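You operate a simulated robot arm through the tools that you are given. There is no shell and no other tool. Be economical: measure what you need, move in short steps, check, and stop when the job is done.

You run a simulated robot arm. Do the job below in one go: nothing can be reset, and whatever is moved stays where it is left.

Task
Put the white spool in its cell of the tackle box and latch the lid.

Only the result counts: the job must be done as asked and must still hold three seconds after the hand-in. Knocking over, shifting, dropping, spilling or breaking anything else fails it. Lids that push on must go on centred and level and be pressed home; caps that screw on are set level and turned clockwise until they are tight.

Robot
A 6-joint arm with a two-finger parallel gripper, fixed in place. Base frame: the origin is at the foot of the arm, x ahead of it, y to its left, z up. Lengths are in m, angles in rad, forces in N, time in s.
With the tool pointing down near the work surface it reaches from about 0.32 to 0.7 m from the base axis. Its first joint turns from -2.897 to 2.897 rad. Payload 4.1 kg.
The tool frame sits at the grasp point between the pads (the TCP): z along the fingers, y along the line on which they close. The tips reach 0.023 m beyond it. The gripper opens to 0.094 m. The fingers are 0.038 m wide and 0.01 m thick; the gripper's body (0.054 by 0.096 m) begins 0.039 m behind the TCP.
Orientation is that of the tool frame in the base frame, as a unit quaternion [x, y, z, w]. With the fingers straight down and closing along the base's y, the tool's x points along the base's -x, its y along +y and its z along -z.

Tools
- The arm moves only by the tool move_arm. Its argument "motion" is a list of rows, each a list of 7 numbers: the shift along the tool's x, y, z in cm, then the turn, a rotation vector about the tool's x, y, z in rad, then the gripper command, from -1 (shut) to 1 (fully open), values between in proportion. In form: [[tx, ty, tz, wx, wy, wz, claw], ...]. A call has 1 to 8 rows; each row is the pose to reach, as a shift and turn from the pose commanded when the call began, along the tool's axes at that moment. Each row takes 0.2 s and may step no farther than 0.05 m and 0.15 rad from the row before; otherwise, or with a gripper value out of range, the whole call is refused. A pose out of reach is approached as far as the arm can. The call stops where the force on the tool passes 60 N (or 10 N more than at its start, if that is more) or the arm is blocked; 0.2 s more then pass. Each finger travels about 0.045 m/s and halts on what it meets, pressing with about 43 N; the grip force reading is that of the motor and also rises with nothing between the fingers. The clock runs only during rows and for 0.2 s after the last one: add rows that repeat a pose to give the fingers time. The reply holds the time, the measured pose of the TCP, the force on the tool along the base axes, the opening and the grip force, in the units named above and with some noise.
- Cameras (640 x 400 px; columns grow to the right, rows downward): "scene" is fixed at [0.2189, -0.6503, 1.5758]; the picture's right is [0.92, -0.39, 0.00], its down [-0.16, -0.38, -0.91] and it looks along [0.35, 0.84, -0.42] (base axes); focal length 371 px, centre (320, 200). "wrist" rides on the gripper at [-0.039, 0, -0.044] in the tool frame; the picture's right is [0.00, -1.00, 0.00], its down [0.97, 0.00, -0.24] and it looks along [0.24, 0.00, 0.97] (tool axes); focal length 218 px, centre (320, 200). There is no depth. A picture from a camera that has moved, and an enlarged one, comes with that camera's place and axes in the base frame and with its lens.
- grab_frame(camera): a new picture of that camera. No time passes.
- raise_lower(by): slides the trunk up (or, below 0, down) by that many m; the arm rides with it, the base frame stays. It gives what a move gives, with no picture.
- enlarge(camera, box): a new picture of the part [left, top, right, bottom] of that camera's present view, enlarged. No time passes.
- hand_in(): hands the job in; it is judged then, once.

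Go step by step. Nothing tells you positions but the pictures and the camera data: compare them with the known pose of the tool, close in by small moves and look again before you grip or let go. The budget is 120 turns and 64 pictures, counting those below and the enlarged ones. Unless the task says otherwise, let go and move clear before handing in, and close with one line.

The tools are called by a JSON object that holds its "name" and its "arguments". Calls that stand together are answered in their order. move_arm: Moves the arm, as the interface text tells. Its arguments: {"type":"object","properties":{"motion":{"type":"array","items":{"type":"array","items":{"type":"number"}}}},"required":["motion"]} The other tools are called the same way: raise_lower (by) slides the trunk up or down; grab_frame (camera) takes a picture; enlarge (camera, box) takes an enlarged picture of a part of a camera's view; hand_in () hands the job in.

At the start:

```text
t: 0.0
position: [0.2243, 0.2452, 1.309]
ee_rot: [-0.001, 1.0, 0.0, 0.0]
ft_force: [0.8, -1.2, 0.0]
width: 0.0939
gripper_force: 0.0
trunk travel left (down, up): [-0.525, 0.065]
```

scene: 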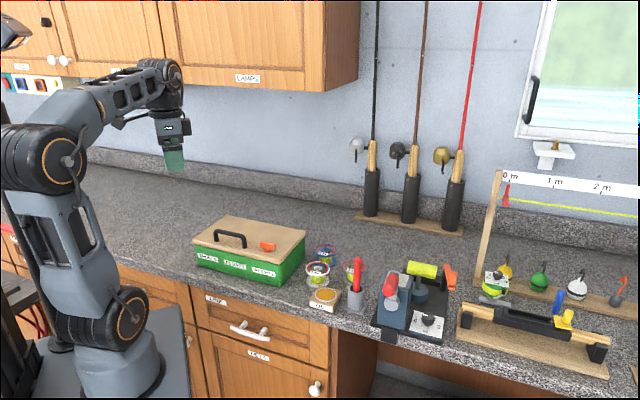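
wrist: 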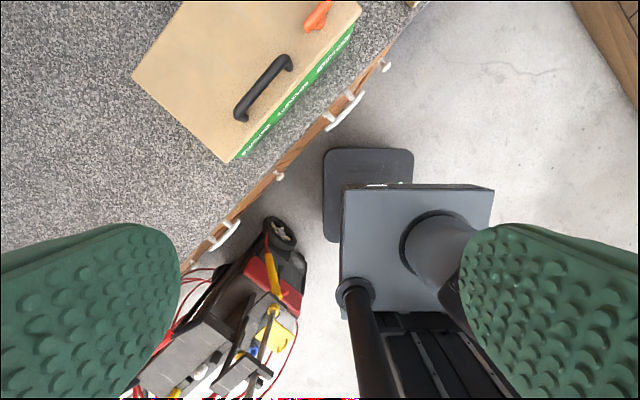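

I see a green tackle box with a wooden lid (handle, orange latch), and spools to its right. I'll look closer first.

{"name": "enlarge", "arguments": {"camera": "scene", "box": [180, 200, 320, 300]}}

{"name": "enlarge", "arguments": {"camera": "scene", "box": [290, 230, 460, 340]}}

{"name": "enlarge", "arguments": {"camera": "wrist", "box": [120, 0, 440, 200]}}

```text
4.00 times, centred on (250, 250) of scene
camera zoom: at [0.2189, -0.6503, 1.5758], right [0.92, -0.39, 0.0], down [-0.16, -0.38, -0.91], along [0.35, 0.84, -0.42], focal length 1485 px, centre (600, 0)
```

zoom: 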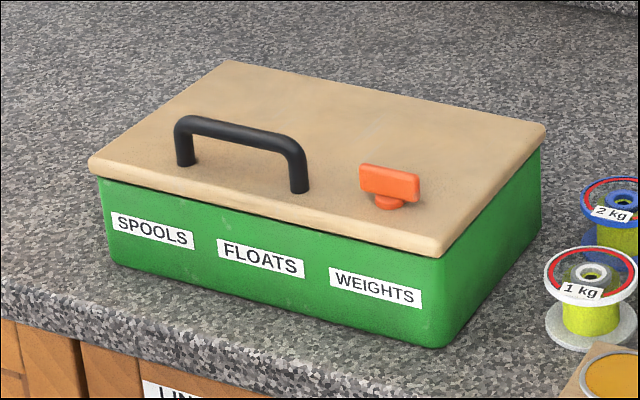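

```text
3.64 times, centred on (375, 285) of scene
camera zoom: at [0.2189, -0.6503, 1.5758], right [0.92, -0.39, 0.0], down [-0.16, -0.38, -0.91], along [0.35, 0.84, -0.42], focal length 1350 px, centre (120, -109)
```

zoom: 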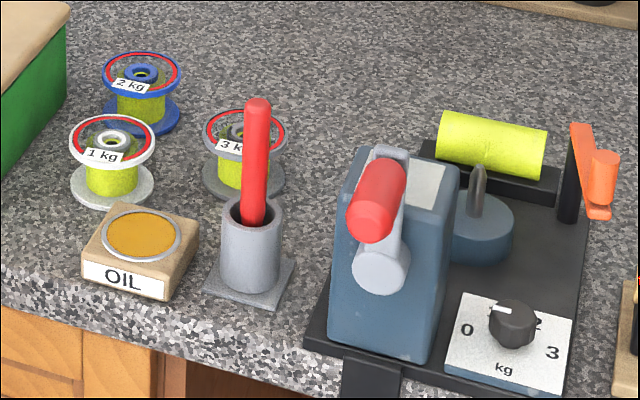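

```text
2.00 times, centred on (280, 100) of wrist
camera zoom: at [0.2627, 0.2453, 1.3537], right [0.0, -1.0, 0.0], down [-0.97, 0.0, 0.24], along [-0.24, 0.0, -0.97], focal length 436 px, centre (400, 400)
```

zoom: 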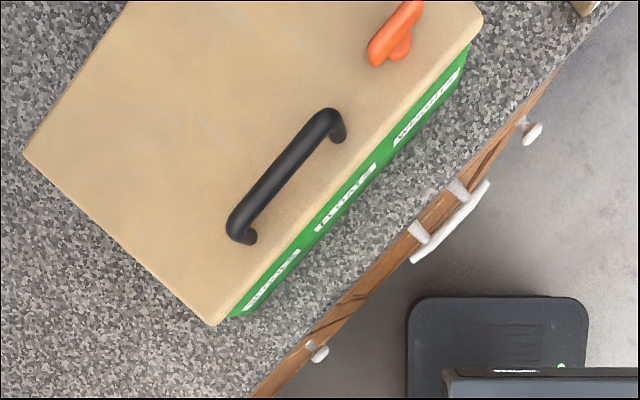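

The box is about 0.30 x 0.18 m, turned 45°, with its lid top near z = 0.985. The white "1 kg" spool is near (0.556, 0.175). I'll go over the box with the tool turned to match it and look down.

{"name": "move_arm", "arguments": {"motion": [[-2, 1, 0, 0, 0, 0.13, 1], [-4, 2, 0, 0, 0, 0.26, 1], [-7, 4, 0, 0, 0, 0.39, 1], [-10, 6, 0, 0, 0, 0.52, 1], [-13, 8, 0, 0, 0, 0.65, 1], [-15, 9, 0, 0, 0, 0.785, 1], [-15, 9, 0, 0, 0, 0.785, 1]]}}

{"name": "grab_frame", "arguments": {"camera": "wrist"}}

```text
t: 1.6
position: [0.3773, 0.3381, 1.3079]
ee_rot: [0.383, 0.924, -0.001, -0.001]
ft_force: [0.3, -0.2, 0.2]
width: 0.0942
gripper_force: 0.1
trunk travel left (down, up): [-0.525, 0.065]
```

```text
58 pictures are left
camera wrist: at [0.4042, 0.3103, 1.3524], right [-0.71, -0.71, 0.0], down [-0.69, 0.69, 0.24], along [-0.17, 0.17, -0.97], focal length 218 px, centre (320, 200)
```

wrist: 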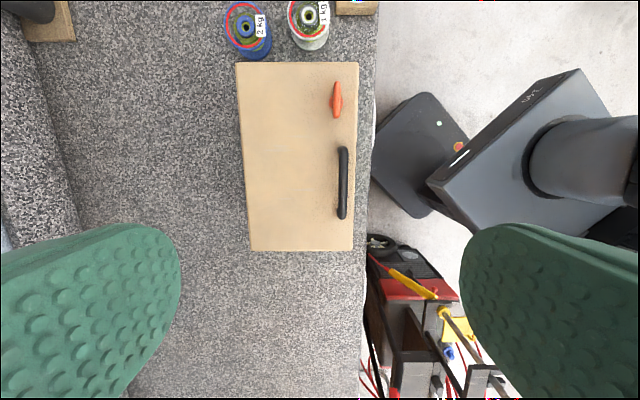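

{"name": "enlarge", "arguments": {"camera": "wrist", "box": [220, 0, 380, 100]}}

{"name": "enlarge", "arguments": {"camera": "wrist", "box": [200, 50, 380, 260]}}

```text
4.00 times, centred on (300, 50) of wrist
camera zoom: at [0.4042, 0.3103, 1.3524], right [-0.71, -0.71, 0.0], down [-0.69, 0.69, 0.24], along [-0.17, 0.17, -0.97], focal length 873 px, centre (400, 800)
```

zoom: 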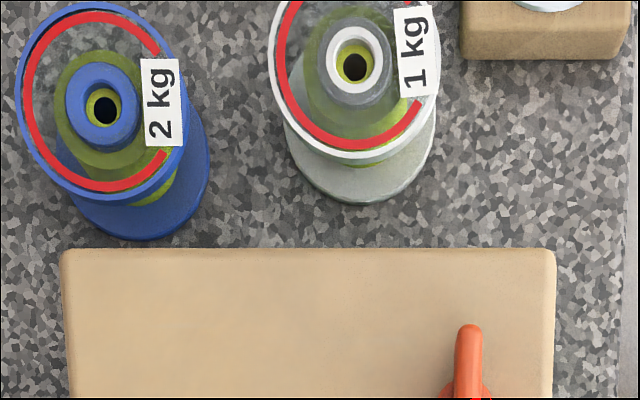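

```text
1.90 times, centred on (290, 155) of wrist
camera zoom: at [0.4042, 0.3103, 1.3524], right [-0.71, -0.71, 0.0], down [-0.69, 0.69, 0.24], along [-0.17, 0.17, -0.97], focal length 416 px, centre (377, 286)
```

zoom: 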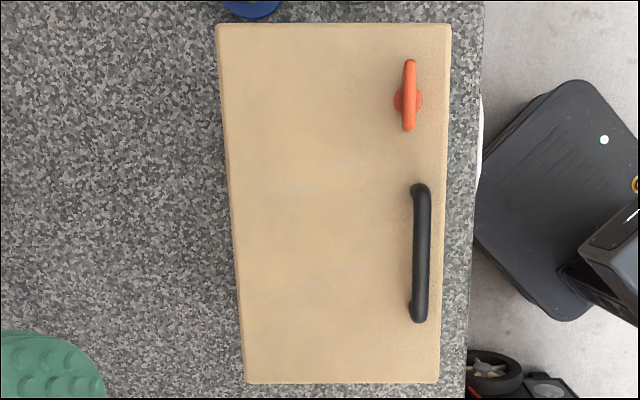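

No hinge or latch bolt is visible from here. I'll move above the handle, near (0.342, 0.323), and look from closer.

{"name": "move_arm", "arguments": {"motion": [[0.8, -2, 4, 0, 0, 0, 1], [1.5, -3.4, 8, 0, 0, 0, 1], [1.5, -3.4, 12, 0, 0, 0, 1], [1.5, -3.4, 16, 0, 0, 0, 1], [1.5, -3.4, 19, 0, 0, 0, 1], [1.5, -3.4, 19, 0, 0, 0, 1]]}}

{"name": "grab_frame", "arguments": {"camera": "wrist"}}

{"name": "enlarge", "arguments": {"camera": "scene", "box": [150, 150, 350, 310]}}

```text
t: 3.0
position: [0.3426, 0.3211, 1.1171]
ee_rot: [0.383, 0.924, 0.0, 0.0]
ft_force: [0.5, -0.4, 0.1]
width: 0.0939
gripper_force: 0.0
trunk travel left (down, up): [-0.525, 0.065]
```

```text
55 pictures are left
camera wrist: at [0.3683, 0.2932, 1.1618], right [-0.71, -0.71, 0.0], down [-0.69, 0.69, 0.24], along [-0.17, 0.17, -0.97], focal length 218 px, centre (320, 200)
```

wrist: 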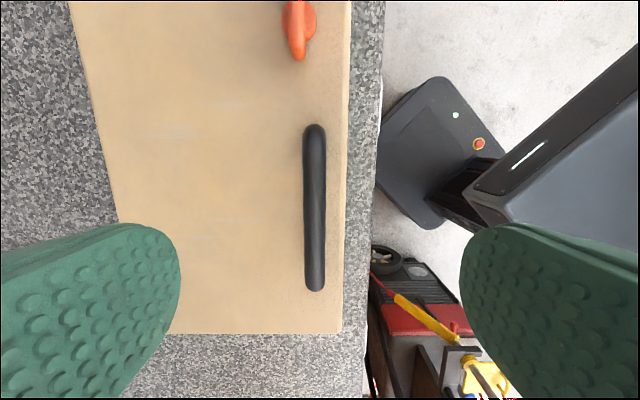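

```text
2.50 times, centred on (250, 230) of scene
camera zoom: at [0.2189, -0.6503, 1.5758], right [0.92, -0.39, 0.0], down [-0.16, -0.38, -0.91], along [0.35, 0.84, -0.42], focal length 928 px, centre (495, 125)
```

zoom: 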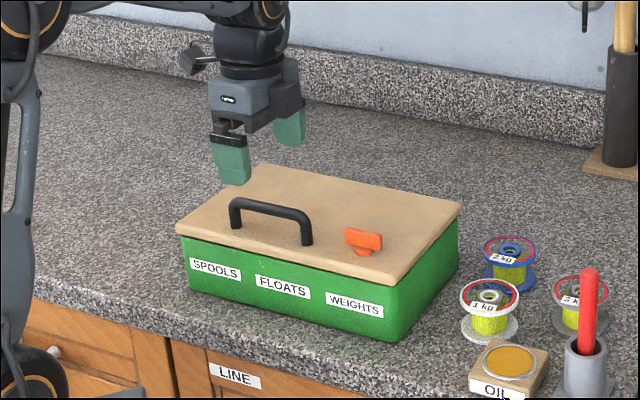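

The handle centre is about (0.342, 0.325), with its top near z = 1.017. I'll descend and close on it.

{"name": "move_arm", "arguments": {"motion": [[0.3, 0.3, 3, 0, 0, 0, 0.5], [0.3, 0.3, 6, 0, 0, 0, 0.2], [0.3, 0.3, 8, 0, 0, 0, 0], [0.3, 0.3, 9.8, 0, 0, 0, 0], [0.3, 0.3, 9.8, 0, 0, 0, 0]]}}

{"name": "grab_frame", "arguments": {"camera": "wrist"}}

{"name": "enlarge", "arguments": {"camera": "scene", "box": [180, 180, 320, 280]}}

```text
t: 4.2
position: [0.3416, 0.3283, 1.021]
ee_rot: [0.383, 0.924, 0.0, 0.0]
ft_force: [-0.1, -0.2, 1.5]
width: 0.0468
gripper_force: 0.0
trunk travel left (down, up): [-0.525, 0.065]
```

```text
53 pictures are left
camera wrist: at [0.3679, 0.2997, 1.0645], right [-0.71, -0.71, 0.0], down [-0.69, 0.69, 0.24], along [-0.17, 0.17, -0.97], focal length 218 px, centre (320, 200)
```

wrist: 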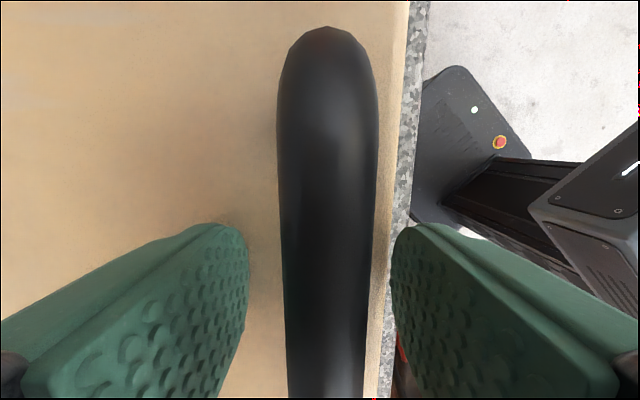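

```text
4.00 times, centred on (250, 230) of scene
camera zoom: at [0.2189, -0.6503, 1.5758], right [0.92, -0.39, 0.0], down [-0.16, -0.38, -0.91], along [0.35, 0.84, -0.42], focal length 1485 px, centre (600, 80)
```

zoom: 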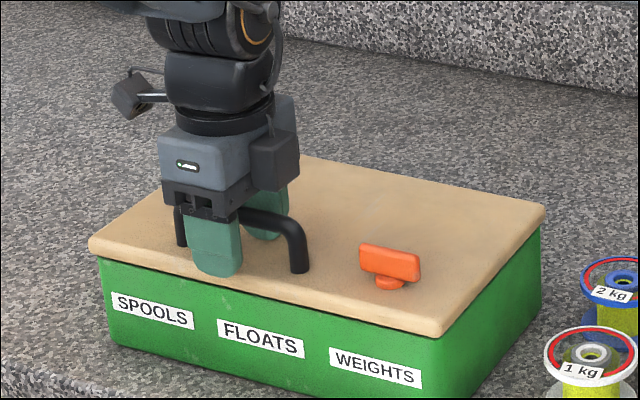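

The handle is between the fingers, so I'll grip it.

{"name": "move_arm", "arguments": {"motion": [[0, 0, 0, 0, 0, 0, -0.5], [0, 0, 0, 0, 0, 0, -1], [0, 0, 0, 0, 0, 0, -1], [0, 0, 0, 0, 0, 0, -1]]}}

{"name": "enlarge", "arguments": {"camera": "wrist", "box": [160, 0, 480, 400]}}

```text
t: 5.2
position: [0.3401, 0.3265, 1.0214]
ee_rot: [0.383, 0.924, 0.0, 0.0]
ft_force: [-3.7, -3.6, 1.0]
width: 0.0138
gripper_force: 43.0
trunk travel left (down, up): [-0.525, 0.065]
```

```text
1.00 times, centred on (320, 200) of wrist
camera zoom: at [0.3672, 0.2991, 1.0646], right [-0.71, -0.71, 0.0], down [-0.69, 0.69, 0.24], along [-0.17, 0.17, -0.97], focal length 218 px, centre (320, 200)
```

zoom: 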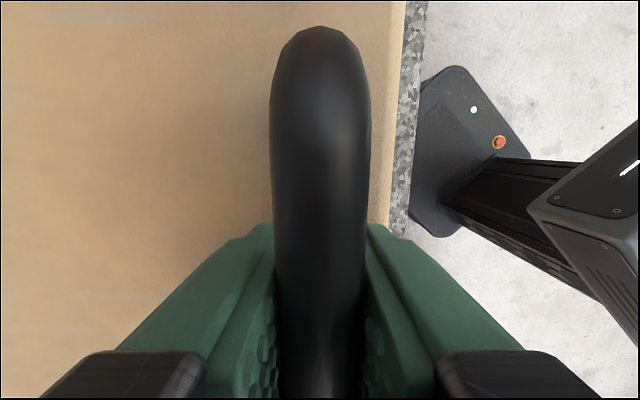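

The handle is gripped (13.8 mm wide). I'll make a gentle 4 mm test lift and read the forces.

{"name": "move_arm", "arguments": {"motion": [[0, 0, -0.2, 0, 0, 0, -1], [0, 0, -0.4, 0, 0, 0, -1], [0, 0, -0.4, 0, 0, 0, -1]]}}

{"name": "enlarge", "arguments": {"camera": "scene", "box": [180, 180, 320, 280]}}

```text
t: 6.0
position: [0.3411, 0.3268, 1.0224]
ee_rot: [0.383, 0.924, -0.002, -0.001]
ft_force: [5.5, 0.4, -0.4]
width: 0.014
gripper_force: 43.0
trunk travel left (down, up): [-0.525, 0.065]
```

```text
4.00 times, centred on (250, 230) of scene
camera zoom: at [0.2189, -0.6503, 1.5758], right [0.92, -0.39, 0.0], down [-0.16, -0.38, -0.91], along [0.35, 0.84, -0.42], focal length 1485 px, centre (600, 80)
```

zoom: 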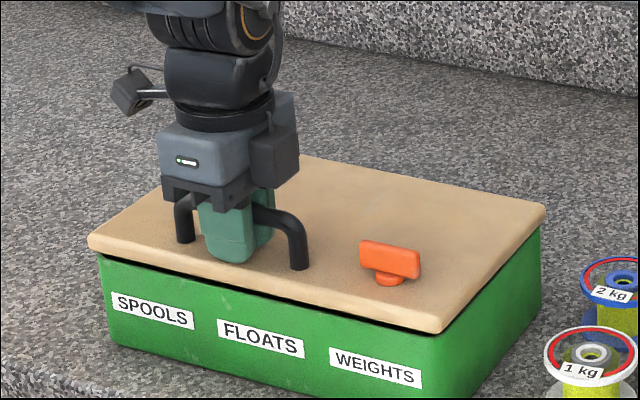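

A gap opened along the front, so the lid is not latched now. I'll lift a little more to learn whether it hinges or lifts off.

{"name": "move_arm", "arguments": {"motion": [[0, 0, -0.4, 0, 0, 0, -1], [0, 0, -0.8, 0, 0, 0, -1], [0, 0, -1.2, 0, 0, 0, -1], [0, 0, -1.2, 0, 0, 0, -1]]}}

{"name": "enlarge", "arguments": {"camera": "scene", "box": [180, 180, 320, 280]}}

```text
t: 7.0
position: [0.3415, 0.3283, 1.037]
ee_rot: [0.382, 0.924, -0.001, -0.001]
ft_force: [2.3, 2.5, -29.2]
width: 0.0133
gripper_force: 42.8
trunk travel left (down, up): [-0.525, 0.065]
```

```text
4.00 times, centred on (250, 230) of scene
camera zoom: at [0.2189, -0.6503, 1.5758], right [0.92, -0.39, 0.0], down [-0.16, -0.38, -0.91], along [0.35, 0.84, -0.42], focal length 1485 px, centre (600, 80)
```

zoom: 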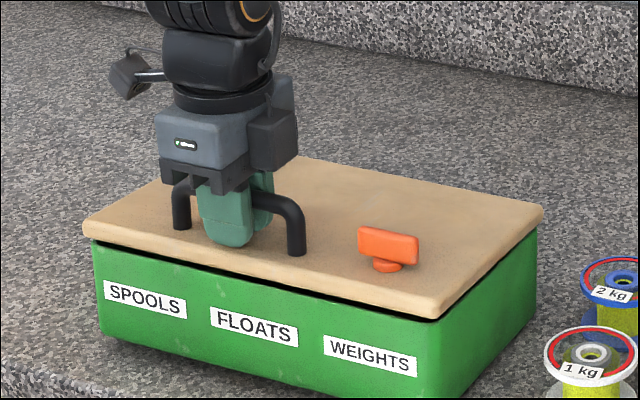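

The pull reads 29 N and the box itself is starting to tilt, so the lid is in fact latched with some slack. I'll lower it back straight away.

{"name": "move_arm", "arguments": {"motion": [[0, 0, 0.4, 0, 0, 0, -1], [0, 0, 0.8, 0, 0, 0, -1], [0, 0, 1.2, 0, 0, 0, -1], [0, 0, 1.5, 0, 0, 0, -1], [0, 0, 1.5, 0, 0, 0, -1]]}}

{"name": "enlarge", "arguments": {"camera": "scene", "box": [180, 180, 320, 280]}}

```text
t: 8.2
position: [0.3398, 0.3264, 1.0251]
ee_rot: [0.383, 0.924, 0.001, 0.001]
ft_force: [-7.9, -5.1, 5.0]
width: 0.0136
gripper_force: 43.1
trunk travel left (down, up): [-0.525, 0.065]
```

```text
4.00 times, centred on (250, 230) of scene
camera zoom: at [0.2189, -0.6503, 1.5758], right [0.92, -0.39, 0.0], down [-0.16, -0.38, -0.91], along [0.35, 0.84, -0.42], focal length 1485 px, centre (600, 80)
```

zoom: 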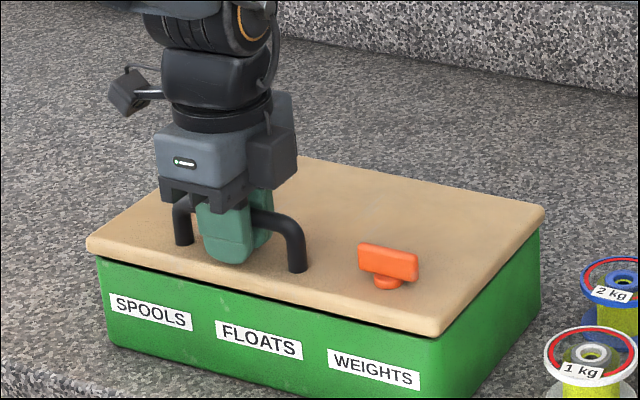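

It's nearly back. I'll lower the last few millimetres and let go of the handle.

{"name": "move_arm", "arguments": {"motion": [[0, 0, 0.3, 0, 0, 0, -1], [0, 0, 0.4, 0, 0, 0, -1], [0, 0, 0.4, 0, 0, 0, -0.5], [0, 0, 0.4, 0, 0, 0, -0.1], [0, 0, 0.4, 0, 0, 0, 0], [0, 0, 0.4, 0, 0, 0, 0]]}}

{"name": "enlarge", "arguments": {"camera": "scene", "box": [180, 180, 320, 280]}}

```text
t: 9.6
position: [0.3392, 0.3251, 1.0208]
ee_rot: [0.383, 0.924, 0.001, 0.0]
ft_force: [5.1, 3.9, 21.0]
width: 0.0441
gripper_force: 0.1
trunk travel left (down, up): [-0.525, 0.065]
```

```text
4.00 times, centred on (250, 230) of scene
camera zoom: at [0.2189, -0.6503, 1.5758], right [0.92, -0.39, 0.0], down [-0.16, -0.38, -0.91], along [0.35, 0.84, -0.42], focal length 1485 px, centre (600, 80)
```

zoom: 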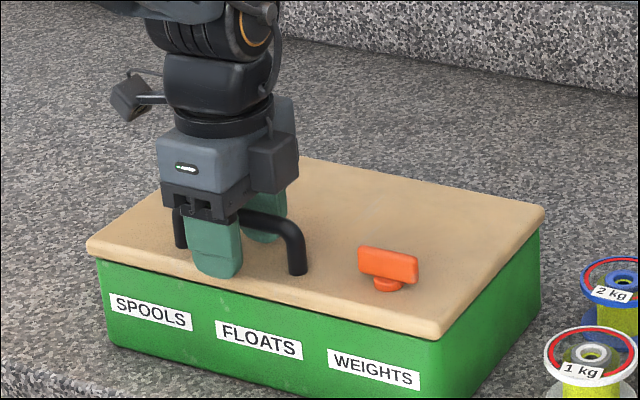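

Pressing down at z ≈ 1.02 puts the fingertips on the lid, so the lid top is at about 0.997. I'll rise and go over the orange latch, near (0.432, 0.248).

{"name": "move_arm", "arguments": {"motion": [[0, 0, -3, 0, 0, 0, 0.3], [0, 0, -7, 0, 0, 0, 0.3], [-4, 0.6, -9, 0, 0, 0, 0.3], [-8, 1.2, -9, 0, 0, 0, 0.3], [-12, 1.2, -9, 0, 0, 0, 0.3], [-12, 1.2, -9, 0, 0, 0, 0.3]]}}

{"name": "grab_frame", "arguments": {"camera": "wrist"}}

{"name": "enlarge", "arguments": {"camera": "scene", "box": [180, 180, 320, 280]}}

```text
t: 11.0
position: [0.4371, 0.2465, 1.1103]
ee_rot: [0.382, 0.924, 0.001, 0.001]
ft_force: [0.4, -0.7, -0.8]
width: 0.0609
gripper_force: 0.1
trunk travel left (down, up): [-0.525, 0.065]
```

```text
46 pictures are left
camera wrist: at [0.4639, 0.2186, 1.1541], right [-0.71, -0.71, 0.0], down [-0.69, 0.69, 0.24], along [-0.17, 0.17, -0.97], focal length 218 px, centre (320, 200)
```

wrist: 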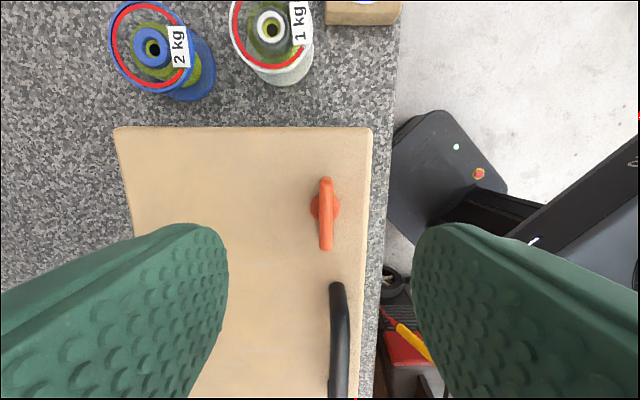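

```text
4.00 times, centred on (250, 230) of scene
camera zoom: at [0.2189, -0.6503, 1.5758], right [0.92, -0.39, 0.0], down [-0.16, -0.38, -0.91], along [0.35, 0.84, -0.42], focal length 1485 px, centre (600, 80)
```

zoom: 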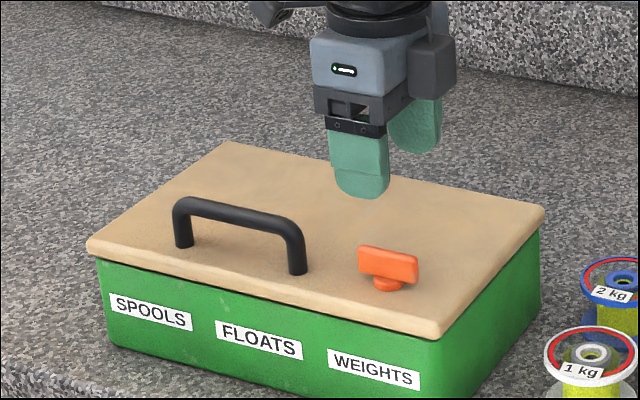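

The latch pivot is at about (0.431, 0.247). I'll descend onto its bar with the tips just above the base disc, then look.

{"name": "move_arm", "arguments": {"motion": [[0.45, -0.4, 3, 0, 0, 0, 0.3], [0.45, -0.4, 6, 0, 0, 0, 0], [0.45, -0.4, 8.0, 0, 0, 0, -0.2], [0.45, -0.4, 8.0, 0, 0, 0, -0.3]]}}

{"name": "grab_frame", "arguments": {"camera": "wrist"}}

{"name": "enlarge", "arguments": {"camera": "scene", "box": [220, 200, 320, 280]}}

```text
t: 12.0
position: [0.4298, 0.2494, 1.0288]
ee_rot: [0.383, 0.924, 0.0, 0.0]
ft_force: [-0.1, -0.4, -0.1]
width: 0.0328
gripper_force: 0.1
trunk travel left (down, up): [-0.525, 0.065]
```

```text
44 pictures are left
camera wrist: at [0.4558, 0.2215, 1.0721], right [-0.71, -0.71, 0.0], down [-0.69, 0.69, 0.24], along [-0.17, 0.17, -0.97], focal length 218 px, centre (320, 200)
```

wrist: 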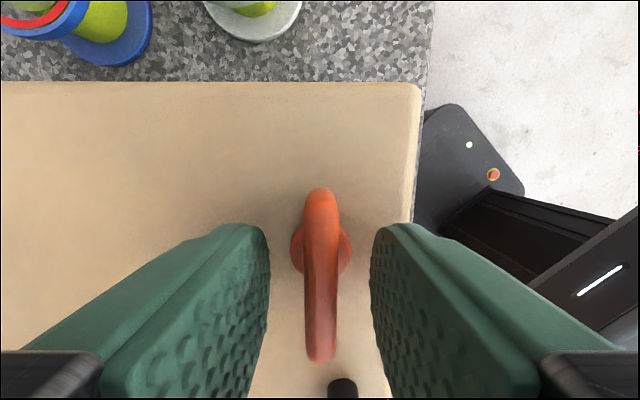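

```text
5.00 times, centred on (270, 240) of scene
camera zoom: at [0.2189, -0.6503, 1.5758], right [0.92, -0.39, 0.0], down [-0.16, -0.38, -0.91], along [0.35, 0.84, -0.42], focal length 1856 px, centre (570, 0)
```

zoom: 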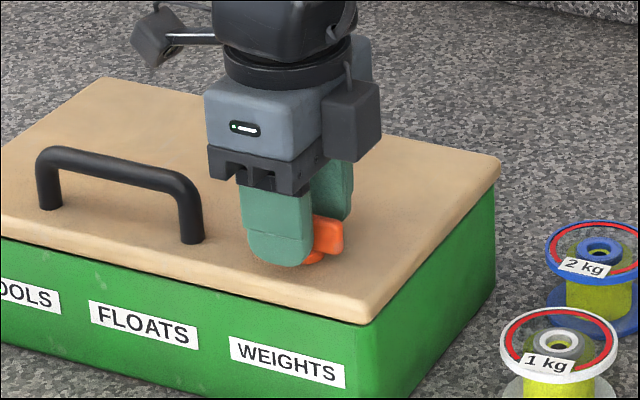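

The bar is centred between the fingers, but the pivot is about 6 mm towards tool -x. I'll shift and close on it.

{"name": "move_arm", "arguments": {"motion": [[-0.6, 0, 0, 0, 0, 0, -0.3], [-0.6, 0, 0, 0, 0, 0, -0.7], [-0.6, 0, 0, 0, 0, 0, -1], [-0.6, 0, 0, 0, 0, 0, -1], [-0.6, 0, 0, 0, 0, 0, -1]]}}

{"name": "grab_frame", "arguments": {"camera": "wrist"}}

```text
t: 13.2
position: [0.4338, 0.246, 1.0288]
ee_rot: [0.382, 0.924, 0.0, 0.0]
ft_force: [0.5, 1.2, 0.8]
width: 0.0089
gripper_force: 42.9
trunk travel left (down, up): [-0.525, 0.065]
```

```text
42 pictures are left
camera wrist: at [0.4595, 0.2175, 1.0724], right [-0.71, -0.71, 0.0], down [-0.69, 0.69, 0.24], along [-0.17, 0.17, -0.97], focal length 218 px, centre (320, 200)
```

wrist: 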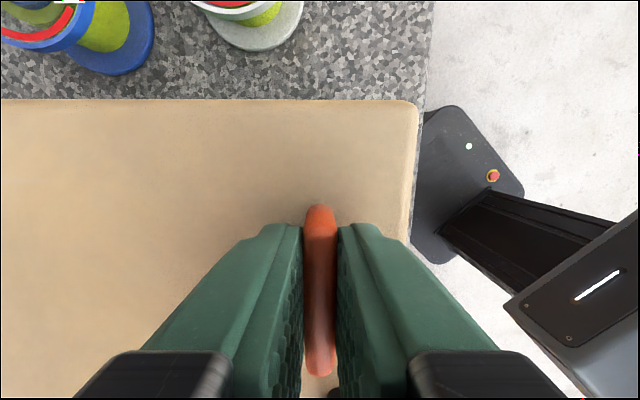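

The bar is gripped at 9 mm wide. I'll try turning it counter-clockwise from above by 0.3 rad and check.

{"name": "move_arm", "arguments": {"motion": [[0, 0, 0, 0, 0, -0.1, -1], [0, 0, 0, 0, 0, -0.2, -1], [0, 0, 0, 0, 0, -0.3, -1], [0, 0, 0, 0, 0, -0.3, -1]]}}

{"name": "grab_frame", "arguments": {"camera": "wrist"}}

```text
t: 14.2
position: [0.433, 0.2469, 1.0277]
ee_rot: [0.239, 0.971, 0.001, 0.0]
ft_force: [9.1, 1.3, 2.3]
width: 0.0088
gripper_force: 43.3
trunk travel left (down, up): [-0.525, 0.065]
```

```text
41 pictures are left
camera wrist: at [0.4668, 0.2275, 1.0724], right [-0.47, -0.89, 0.0], down [-0.86, 0.45, 0.24], along [-0.21, 0.11, -0.97], focal length 218 px, centre (320, 200)
```

wrist: 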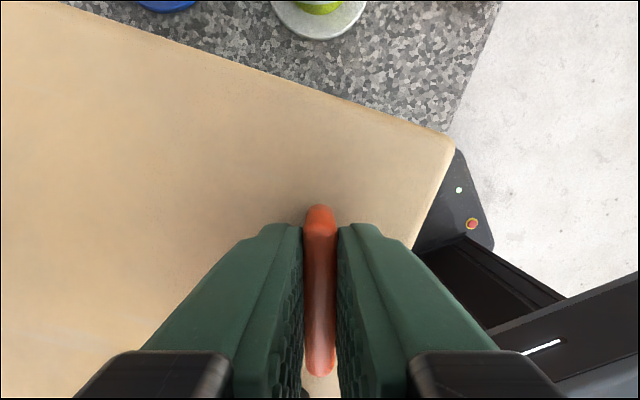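

It turns freely. I'll continue to a quarter turn.

{"name": "move_arm", "arguments": {"motion": [[0, 0, 0, 0, 0, -0.15, -1], [0, 0, 0, 0, 0, -0.3, -1], [0, 0, 0, 0, 0, -0.45, -1], [0, 0, 0, 0, 0, -0.6, -1], [0, 0, 0, 0, 0, -0.6, -1]]}}

{"name": "grab_frame", "arguments": {"camera": "wrist"}}

```text
t: 15.4
position: [0.4329, 0.2473, 1.0274]
ee_rot: [-0.059, 0.998, 0.0, 0.001]
ft_force: [15.2, 8.1, 11.6]
width: 0.0088
gripper_force: 43.0
trunk travel left (down, up): [-0.525, 0.065]
```

```text
40 pictures are left
camera wrist: at [0.4711, 0.2516, 1.0723], right [0.12, -0.99, 0.0], down [-0.96, -0.11, 0.24], along [-0.24, -0.03, -0.97], focal length 218 px, centre (320, 200)
```

wrist: 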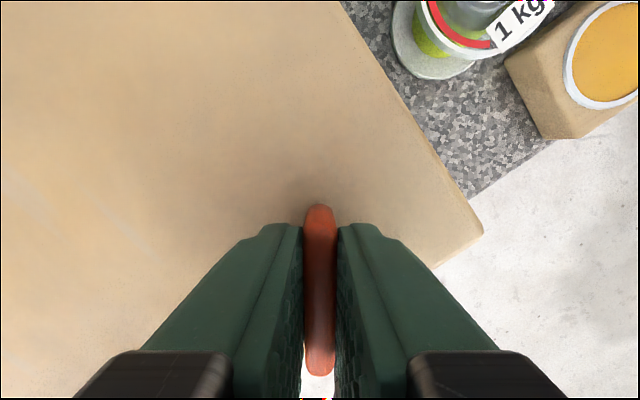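

The lid edge rotates in view while the bar follows, with a mild side force from a small pivot offset. I'll correct about 2 mm and finish the quarter turn.

{"name": "move_arm", "arguments": {"motion": [[-0.1, 0.05, -0.05, 0, 0, -0.12, -1], [-0.2, 0.1, -0.1, 0, 0, -0.26, -1], [-0.2, 0.1, -0.1, 0, 0, -0.4, -1], [-0.2, 0.1, -0.1, 0, 0, -0.54, -1], [-0.2, 0.1, -0.1, 0, 0, -0.67, -1], [-0.2, 0.1, -0.1, 0, 0, -0.67, -1]]}}

{"name": "grab_frame", "arguments": {"camera": "wrist"}}

{"name": "enlarge", "arguments": {"camera": "scene", "box": [180, 180, 320, 280]}}

```text
t: 16.8
position: [0.4332, 0.2486, 1.0281]
ee_rot: [-0.383, 0.924, 0.0, -0.002]
ft_force: [0.1, 9.5, 0.9]
width: 0.0089
gripper_force: 42.8
trunk travel left (down, up): [-0.525, 0.065]
```

```text
39 pictures are left
camera wrist: at [0.4595, 0.2763, 1.0725], right [0.71, -0.71, 0.0], down [-0.69, -0.69, 0.24], along [-0.17, -0.17, -0.97], focal length 218 px, centre (320, 200)
```

wrist: 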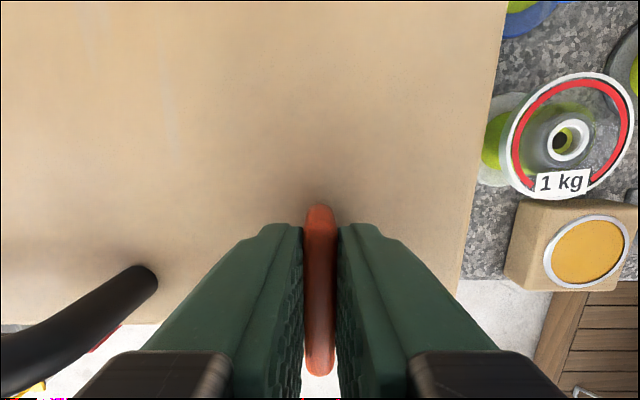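

```text
4.00 times, centred on (250, 230) of scene
camera zoom: at [0.2189, -0.6503, 1.5758], right [0.92, -0.39, 0.0], down [-0.16, -0.38, -0.91], along [0.35, 0.84, -0.42], focal length 1485 px, centre (600, 80)
```

zoom: 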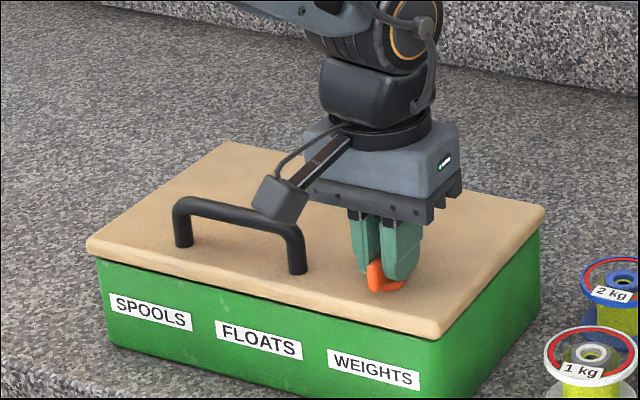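

The latch has turned a quarter turn. I'll release it, rise, turn back and return to the handle.

{"name": "move_arm", "arguments": {"motion": [[0, 0, 0, 0, 0, 0, -0.5], [0, 0, 0, 0, 0, 0, 0], [0, 0, -2, 0, 0, 0, 0], [0, 0, -5, 0, 0, 0.1, 0], [0, 2, -8, 0, 0, 0.25, 0], [0, 4, -8, 0, 0, 0.4, 0], [0, 6, -8, 0, 0, 0.55, 0], [0, 8, -8, 0, 0, 0.7, 0]]}}

{"name": "enlarge", "arguments": {"camera": "scene", "box": [180, 180, 320, 280]}}

```text
t: 18.6
position: [0.3781, 0.3046, 1.1103]
ee_rot: [-0.042, 0.999, 0.0, 0.001]
ft_force: [0.4, -0.2, 0.1]
width: 0.047
gripper_force: 0.0
trunk travel left (down, up): [-0.525, 0.065]
```

```text
4.00 times, centred on (250, 230) of scene
camera zoom: at [0.2189, -0.6503, 1.5758], right [0.92, -0.39, 0.0], down [-0.16, -0.38, -0.91], along [0.35, 0.84, -0.42], focal length 1485 px, centre (600, 80)
```

zoom: 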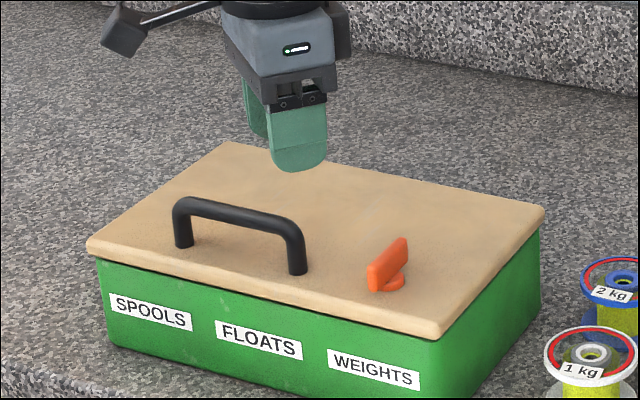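

{"name": "move_arm", "arguments": {"motion": [[1, 0.7, 0, 0, 0, 0.15, 0], [2, 1.4, 0, 0, 0, 0.3, 0], [3, 2, 0, 0, 0, 0.45, 0], [3.5, 2.5, 0, 0, 0, 0.6, 0], [3.5, 2.5, 0, 0, 0, 0.74, 0], [3.5, 2.5, 2, 0, 0, 0.87, 0], [3.5, 2.5, 4, 0, 0, 0.87, 0], [3.5, 2.5, 4, 0, 0, 0.87, 0]]}}

{"name": "grab_frame", "arguments": {"camera": "wrist"}}

```text
t: 20.4
position: [0.3386, 0.3263, 1.0691]
ee_rot: [0.382, 0.924, 0.0, 0.001]
ft_force: [-0.2, 0.1, 0.2]
width: 0.0468
gripper_force: 0.0
trunk travel left (down, up): [-0.525, 0.065]
```

```text
36 pictures are left
camera wrist: at [0.3661, 0.2979, 1.114], right [-0.71, -0.71, 0.0], down [-0.69, 0.69, 0.24], along [-0.17, 0.17, -0.97], focal length 218 px, centre (320, 200)
```

wrist: 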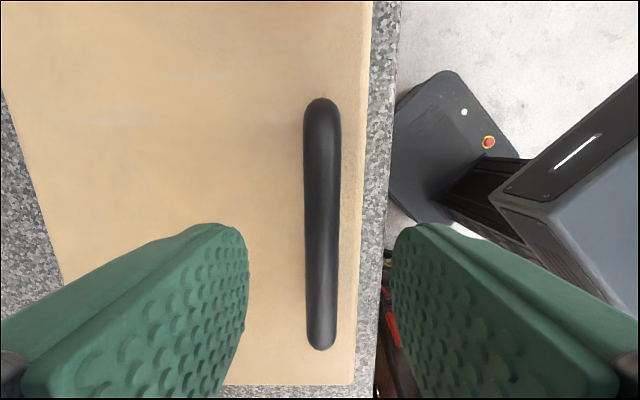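

The handle is centred. I'll descend to z ≈ 1.032, a bit higher than before so the tips clear the tilting lid, and grip.

{"name": "move_arm", "arguments": {"motion": [[-0.5, 0, 2, 0, 0, 0, 0], [-0.5, 0, 3.7, 0, 0, 0, 0], [-0.5, 0, 3.7, 0, 0, 0, -0.5], [-0.5, 0, 3.7, 0, 0, 0, -1], [-0.5, 0, 3.7, 0, 0, 0, -1], [-0.5, 0, 3.7, 0, 0, 0, -1]]}}

{"name": "move_arm", "arguments": {"motion": [[0, 0, -0.4, 0, 0, 0, -1], [0, 0, -0.8, 0, 0, 0, -1], [0, 0, -1.2, 0, 0, 0, -1], [0, 0, -1.2, 0, 0, 0, -1]]}}

{"name": "enlarge", "arguments": {"camera": "scene", "box": [180, 180, 320, 280]}}

```text
t: 21.8
position: [0.3449, 0.3197, 1.0339]
ee_rot: [0.383, 0.924, -0.001, -0.001]
ft_force: [-6.0, -5.4, -0.9]
width: 0.0133
gripper_force: 43.5
trunk travel left (down, up): [-0.525, 0.065]
```

```text
t: 22.8
position: [0.3476, 0.3228, 1.0447]
ee_rot: [0.382, 0.924, 0.0, 0.0]
ft_force: [16.3, -4.1, -0.6]
width: 0.0136
gripper_force: 43.1
trunk travel left (down, up): [-0.525, 0.065]
```

```text
4.00 times, centred on (250, 230) of scene
camera zoom: at [0.2189, -0.6503, 1.5758], right [0.92, -0.39, 0.0], down [-0.16, -0.38, -0.91], along [0.35, 0.84, -0.42], focal length 1485 px, centre (600, 80)
```

zoom: 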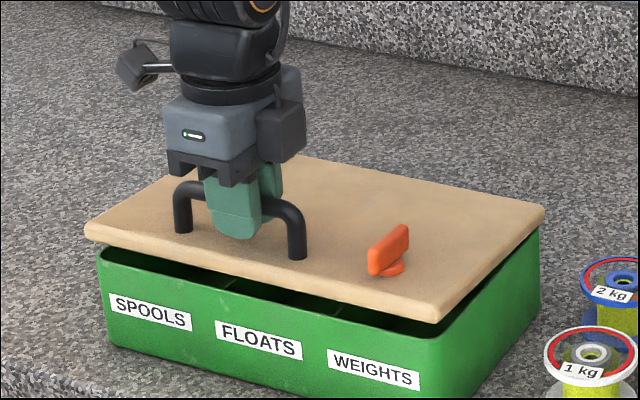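

The lid is hinged at the back and opening. I'll follow the arc, letting the bar turn in the grip.

{"name": "move_arm", "arguments": {"motion": [[0, 0.8, -1.3, 0, 0, 0, -1], [0, 1.7, -3.0, 0, 0, 0, -1], [0, 2.6, -4.4, 0, 0, 0, -1], [0, 3.6, -5.6, 0, 0, 0, -1], [0, 4.7, -6.7, 0, 0, 0, -1], [0, 5.8, -7.6, 0, 0, 0, -1], [0, 5.8, -7.6, 0, 0, 0, -1]]}}

{"name": "enlarge", "arguments": {"camera": "scene", "box": [180, 160, 340, 280]}}

```text
t: 24.4
position: [0.385, 0.3633, 1.1209]
ee_rot: [0.382, 0.924, 0.0, 0.0]
ft_force: [7.2, -3.1, 0.3]
width: 0.0138
gripper_force: 42.3
trunk travel left (down, up): [-0.525, 0.065]
```

```text
3.33 times, centred on (260, 220) of scene
camera zoom: at [0.2189, -0.6503, 1.5758], right [0.92, -0.39, 0.0], down [-0.16, -0.38, -0.91], along [0.35, 0.84, -0.42], focal length 1237 px, centre (520, 133)
```

zoom: 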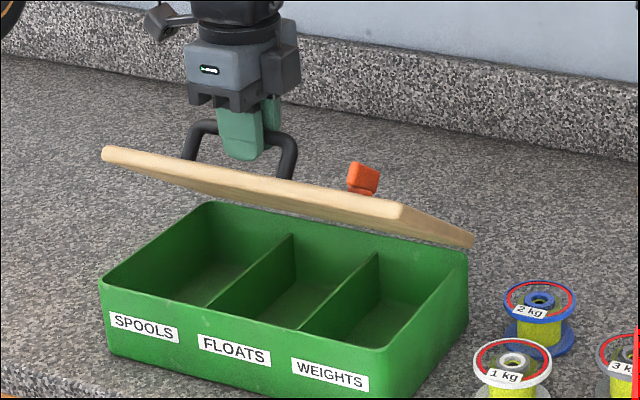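

That works well: there are three cells, all empty, with SPOOLS on the left. I'll continue the arc past vertical.

{"name": "move_arm", "arguments": {"motion": [[0, 1.3, -0.85, 0, 0, 0, -1], [0, 2.7, -1.6, 0, 0, 0, -1], [0, 4.1, -2.2, 0, 0, 0, -1], [0, 5.6, -2.6, 0, 0, 0, -1], [0, 7.1, -2.9, 0, 0, 0, -1], [0, 8.7, -3.0, 0, 0, 0, -1], [0, 10.2, -3.0, 0, 0, 0, -1], [0, 10.2, -3.0, 0, 0, 0, -1]]}}

{"name": "enlarge", "arguments": {"camera": "scene", "box": [180, 160, 340, 280]}}

```text
t: 26.2
position: [0.4561, 0.435, 1.1518]
ee_rot: [0.382, 0.924, 0.002, 0.001]
ft_force: [0.4, 1.4, 10.1]
width: 0.0135
gripper_force: 43.8
trunk travel left (down, up): [-0.525, 0.065]
```

```text
3.33 times, centred on (260, 220) of scene
camera zoom: at [0.2189, -0.6503, 1.5758], right [0.92, -0.39, 0.0], down [-0.16, -0.38, -0.91], along [0.35, 0.84, -0.42], focal length 1237 px, centre (520, 133)
```

zoom: 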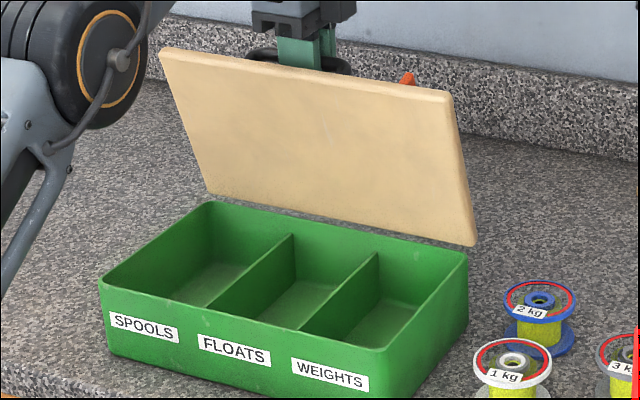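

{"name": "move_arm", "arguments": {"motion": [[0, 1.5, 0.1, 0, 0, 0, -1], [0, 3, 0.5, 0, 0, 0, -1], [0, 4.5, 1.0, 0, 0, 0, -1], [0, 4.5, 1.0, 0, 0, 0, -1]]}}

{"name": "enlarge", "arguments": {"camera": "scene", "box": [180, 160, 340, 280]}}

```text
t: 27.2
position: [0.4738, 0.4534, 1.1381]
ee_rot: [0.383, 0.924, 0.004, 0.001]
ft_force: [4.1, 3.9, 34.3]
width: 0.0138
gripper_force: 42.9
out of reach, approached as far as the arm can: row 2, 3, 4
trunk travel left (down, up): [-0.525, 0.065]
```

```text
3.33 times, centred on (260, 220) of scene
camera zoom: at [0.2189, -0.6503, 1.5758], right [0.92, -0.39, 0.0], down [-0.16, -0.38, -0.91], along [0.35, 0.84, -0.42], focal length 1237 px, centre (520, 133)
```

zoom: 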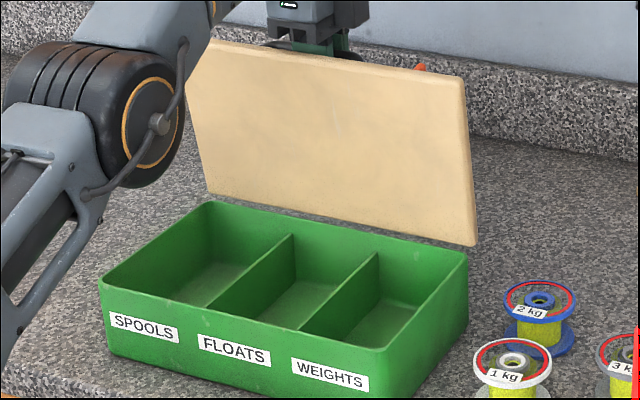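

The arm is at its reach with the lid about vertical, and it's pressing down at 34 N. I'll ease up slightly and see what the load does.

{"name": "move_arm", "arguments": {"motion": [[0, 0, -0.3, 0, 0, 0, -1], [0, 0, -0.6, 0, 0, 0, -1], [0, 0, -0.6, 0, 0, 0, -1]]}}

{"name": "grab_frame", "arguments": {"camera": "wrist"}}

{"name": "grab_frame", "arguments": {"camera": "scene"}}

```text
t: 28.0
position: [0.4727, 0.4526, 1.1386]
ee_rot: [0.383, 0.924, 0.0, -0.001]
ft_force: [4.5, -0.1, 14.3]
width: 0.0134
gripper_force: 43.6
trunk travel left (down, up): [-0.525, 0.065]
```

```text
31 pictures are left
camera wrist: at [0.5003, 0.425, 1.1825], right [-0.71, -0.71, 0.0], down [-0.69, 0.69, 0.24], along [-0.17, 0.17, -0.97], focal length 218 px, centre (320, 200)
```

wrist: 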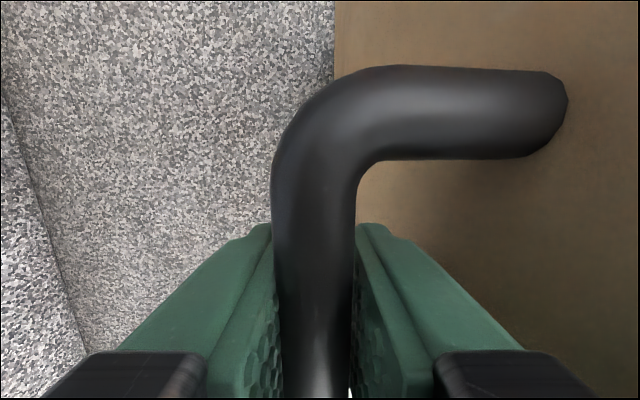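

```text
30 pictures are left
```

scene: 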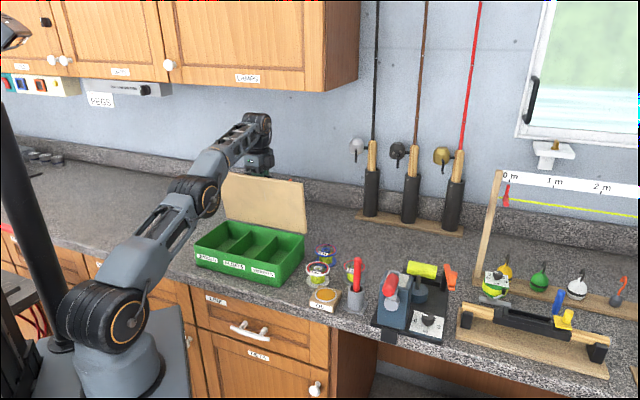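

The lid is still about 10° short of vertical. I'll loosen the fingers slightly, keeping the bar captive, to see whether the hinge holds the lid by itself.

{"name": "move_arm", "arguments": {"motion": [[0, 0, 0, 0, 0, 0, -0.6], [0, 0, 0, 0, 0, 0, -0.4], [0, 0, 0, 0, 0, 0, -0.4], [0, 0, 0, 0, 0, 0, -0.4], [0, 0, 0, 0, 0, 0, -0.4]]}}

{"name": "grab_frame", "arguments": {"camera": "wrist"}}

```text
t: 29.2
position: [0.4726, 0.4546, 1.1391]
ee_rot: [0.382, 0.924, 0.0, 0.0]
ft_force: [0.5, 0.3, 0.4]
width: 0.0281
gripper_force: 0.0
trunk travel left (down, up): [-0.525, 0.065]
```

```text
29 pictures are left
camera wrist: at [0.5003, 0.4262, 1.1829], right [-0.71, -0.71, 0.0], down [-0.69, 0.69, 0.24], along [-0.17, 0.17, -0.97], focal length 218 px, centre (320, 200)
```

wrist: 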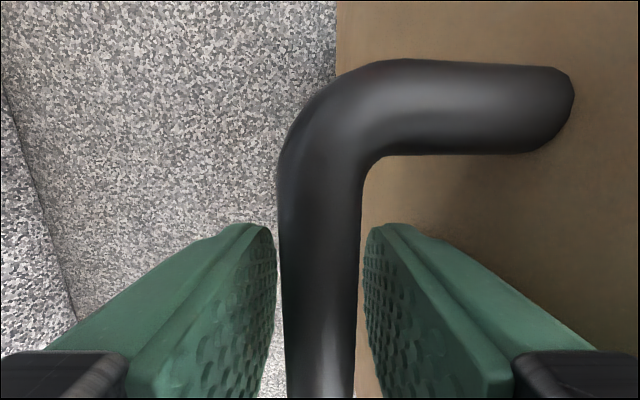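

{"name": "move_arm", "arguments": {"motion": [[0, -0.3, 0, 0, 0, 0, -0.4], [0, -0.6, 0, 0, 0, 0, -0.4], [0, -0.6, 0, 0, 0, 0, -0.4], [0, -0.6, 0, 0, 0, 0, -0.4]]}}

{"name": "grab_frame", "arguments": {"camera": "wrist"}}

```text
t: 30.2
position: [0.4698, 0.4498, 1.1406]
ee_rot: [0.382, 0.924, 0.0, 0.0]
ft_force: [-0.6, 0.8, 0.9]
width: 0.0283
gripper_force: 0.1
trunk travel left (down, up): [-0.525, 0.065]
```

```text
28 pictures are left
camera wrist: at [0.4967, 0.4218, 1.184], right [-0.71, -0.71, 0.0], down [-0.69, 0.69, 0.24], along [-0.17, 0.17, -0.97], focal length 218 px, centre (320, 200)
```

wrist: 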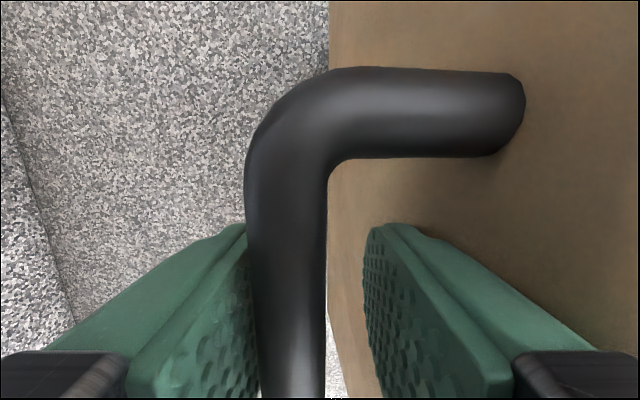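

The hinge holds the lid by friction, so it stays up by itself. I'll centre the gap and lift clear using the trunk.

{"name": "move_arm", "arguments": {"motion": [[0, 0.35, 0, 0, 0, 0, -0.4], [0, 0.35, 0, 0, 0, 0, -0.4]]}}

{"name": "raise_lower", "arguments": {"by": 0.06}}

{"name": "grab_frame", "arguments": {"camera": "wrist"}}

```text
t: 30.8
position: [0.472, 0.4514, 1.1398]
ee_rot: [0.383, 0.924, 0.001, 0.0]
ft_force: [0.2, 0.4, 0.0]
width: 0.0282
gripper_force: 0.0
trunk travel left (down, up): [-0.525, 0.065]
```

```text
t: 31.8
position: [0.4725, 0.4521, 1.1991]
ee_rot: [0.382, 0.924, 0.0, 0.0]
ft_force: [0.1, 0.1, 0.3]
width: 0.0283
gripper_force: 0.1
trunk travel left (down, up): [-0.585, 0.005]
```

```text
27 pictures are left
camera wrist: at [0.4986, 0.4245, 1.2432], right [-0.71, -0.71, 0.0], down [-0.69, 0.69, 0.24], along [-0.17, 0.17, -0.97], focal length 218 px, centre (320, 200)
```

wrist: 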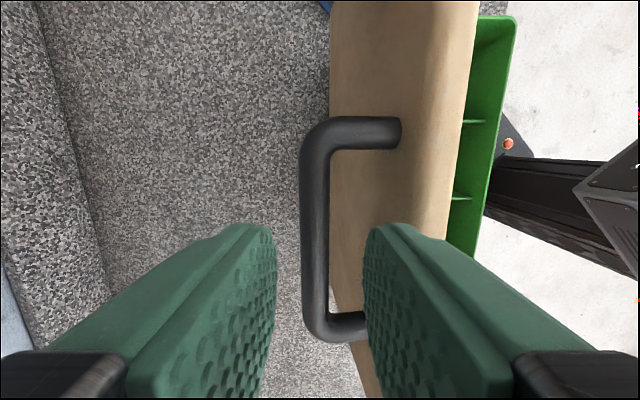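

The lid is standing by itself. I'll bring the closed fingers over to its inner side and push it a little past vertical for clearance.

{"name": "move_arm", "arguments": {"motion": [[0, -1.5, -3, 0, 0, 0, -1], [0, -5, -3, 0, 0, 0, -1], [0, -9, -3, 0, 0, 0, -1], [0, -9, 0, 0, 0, 0, -1], [0, -9, 3, 0, 0, 0, -1], [0, -9, 3, 0, 0, 0, -1]]}}

{"name": "grab_frame", "arguments": {"camera": "wrist"}}

```text
t: 33.2
position: [0.4096, 0.3884, 1.1675]
ee_rot: [0.382, 0.924, 0.0, 0.0]
ft_force: [0.8, 0.2, 1.3]
width: 0.0003
gripper_force: 42.7
trunk travel left (down, up): [-0.585, 0.005]
```

```text
26 pictures are left
camera wrist: at [0.4345, 0.3595, 1.2111], right [-0.71, -0.71, 0.0], down [-0.69, 0.69, 0.24], along [-0.17, 0.17, -0.97], focal length 218 px, centre (320, 200)
```

wrist: 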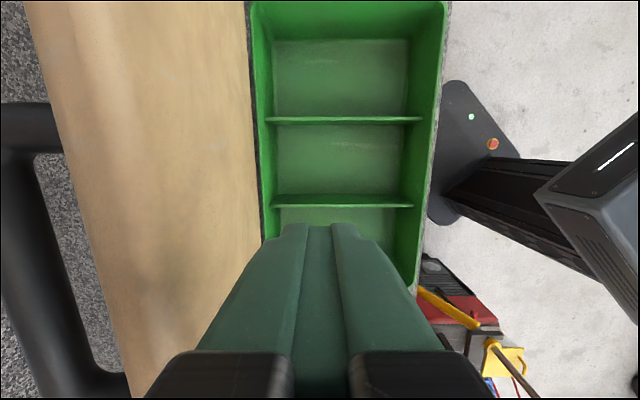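

{"name": "move_arm", "arguments": {"motion": [[0, 1.5, 0, 0, 0, 0, -1], [0, 3, 0, 0, 0, 0, -1], [0, 4.5, 0, 0, 0, 0, -1], [0, 6, 0, 0, 0, 0, -1], [0, 7, 0, 0, 0, 0, -1], [0, 8, 0, 0, 0, 0, -1], [0, 8, 0, 0, 0, 0, -1]]}}

{"name": "grab_frame", "arguments": {"camera": "wrist"}}

{"name": "enlarge", "arguments": {"camera": "scene", "box": [180, 160, 340, 280]}}

```text
t: 34.8
position: [0.465, 0.4454, 1.169]
ee_rot: [0.383, 0.924, 0.0, 0.0]
ft_force: [0.6, 0.4, -0.8]
width: 0.0
gripper_force: 41.9
trunk travel left (down, up): [-0.585, 0.005]
```

```text
25 pictures are left
camera wrist: at [0.4907, 0.4175, 1.2126], right [-0.71, -0.71, 0.0], down [-0.69, 0.69, 0.24], along [-0.17, 0.17, -0.97], focal length 218 px, centre (320, 200)
```

wrist: 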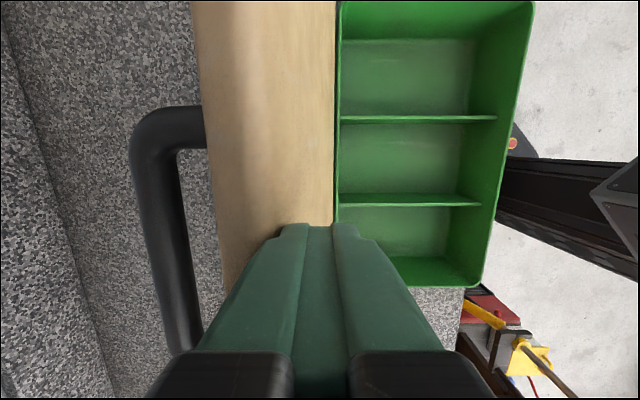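

```text
3.33 times, centred on (260, 220) of scene
camera zoom: at [0.2189, -0.6503, 1.5758], right [0.92, -0.39, 0.0], down [-0.16, -0.38, -0.91], along [0.35, 0.84, -0.42], focal length 1237 px, centre (520, 133)
```

zoom: 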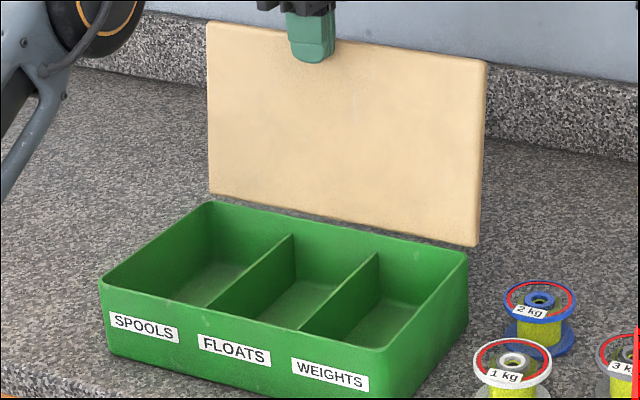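

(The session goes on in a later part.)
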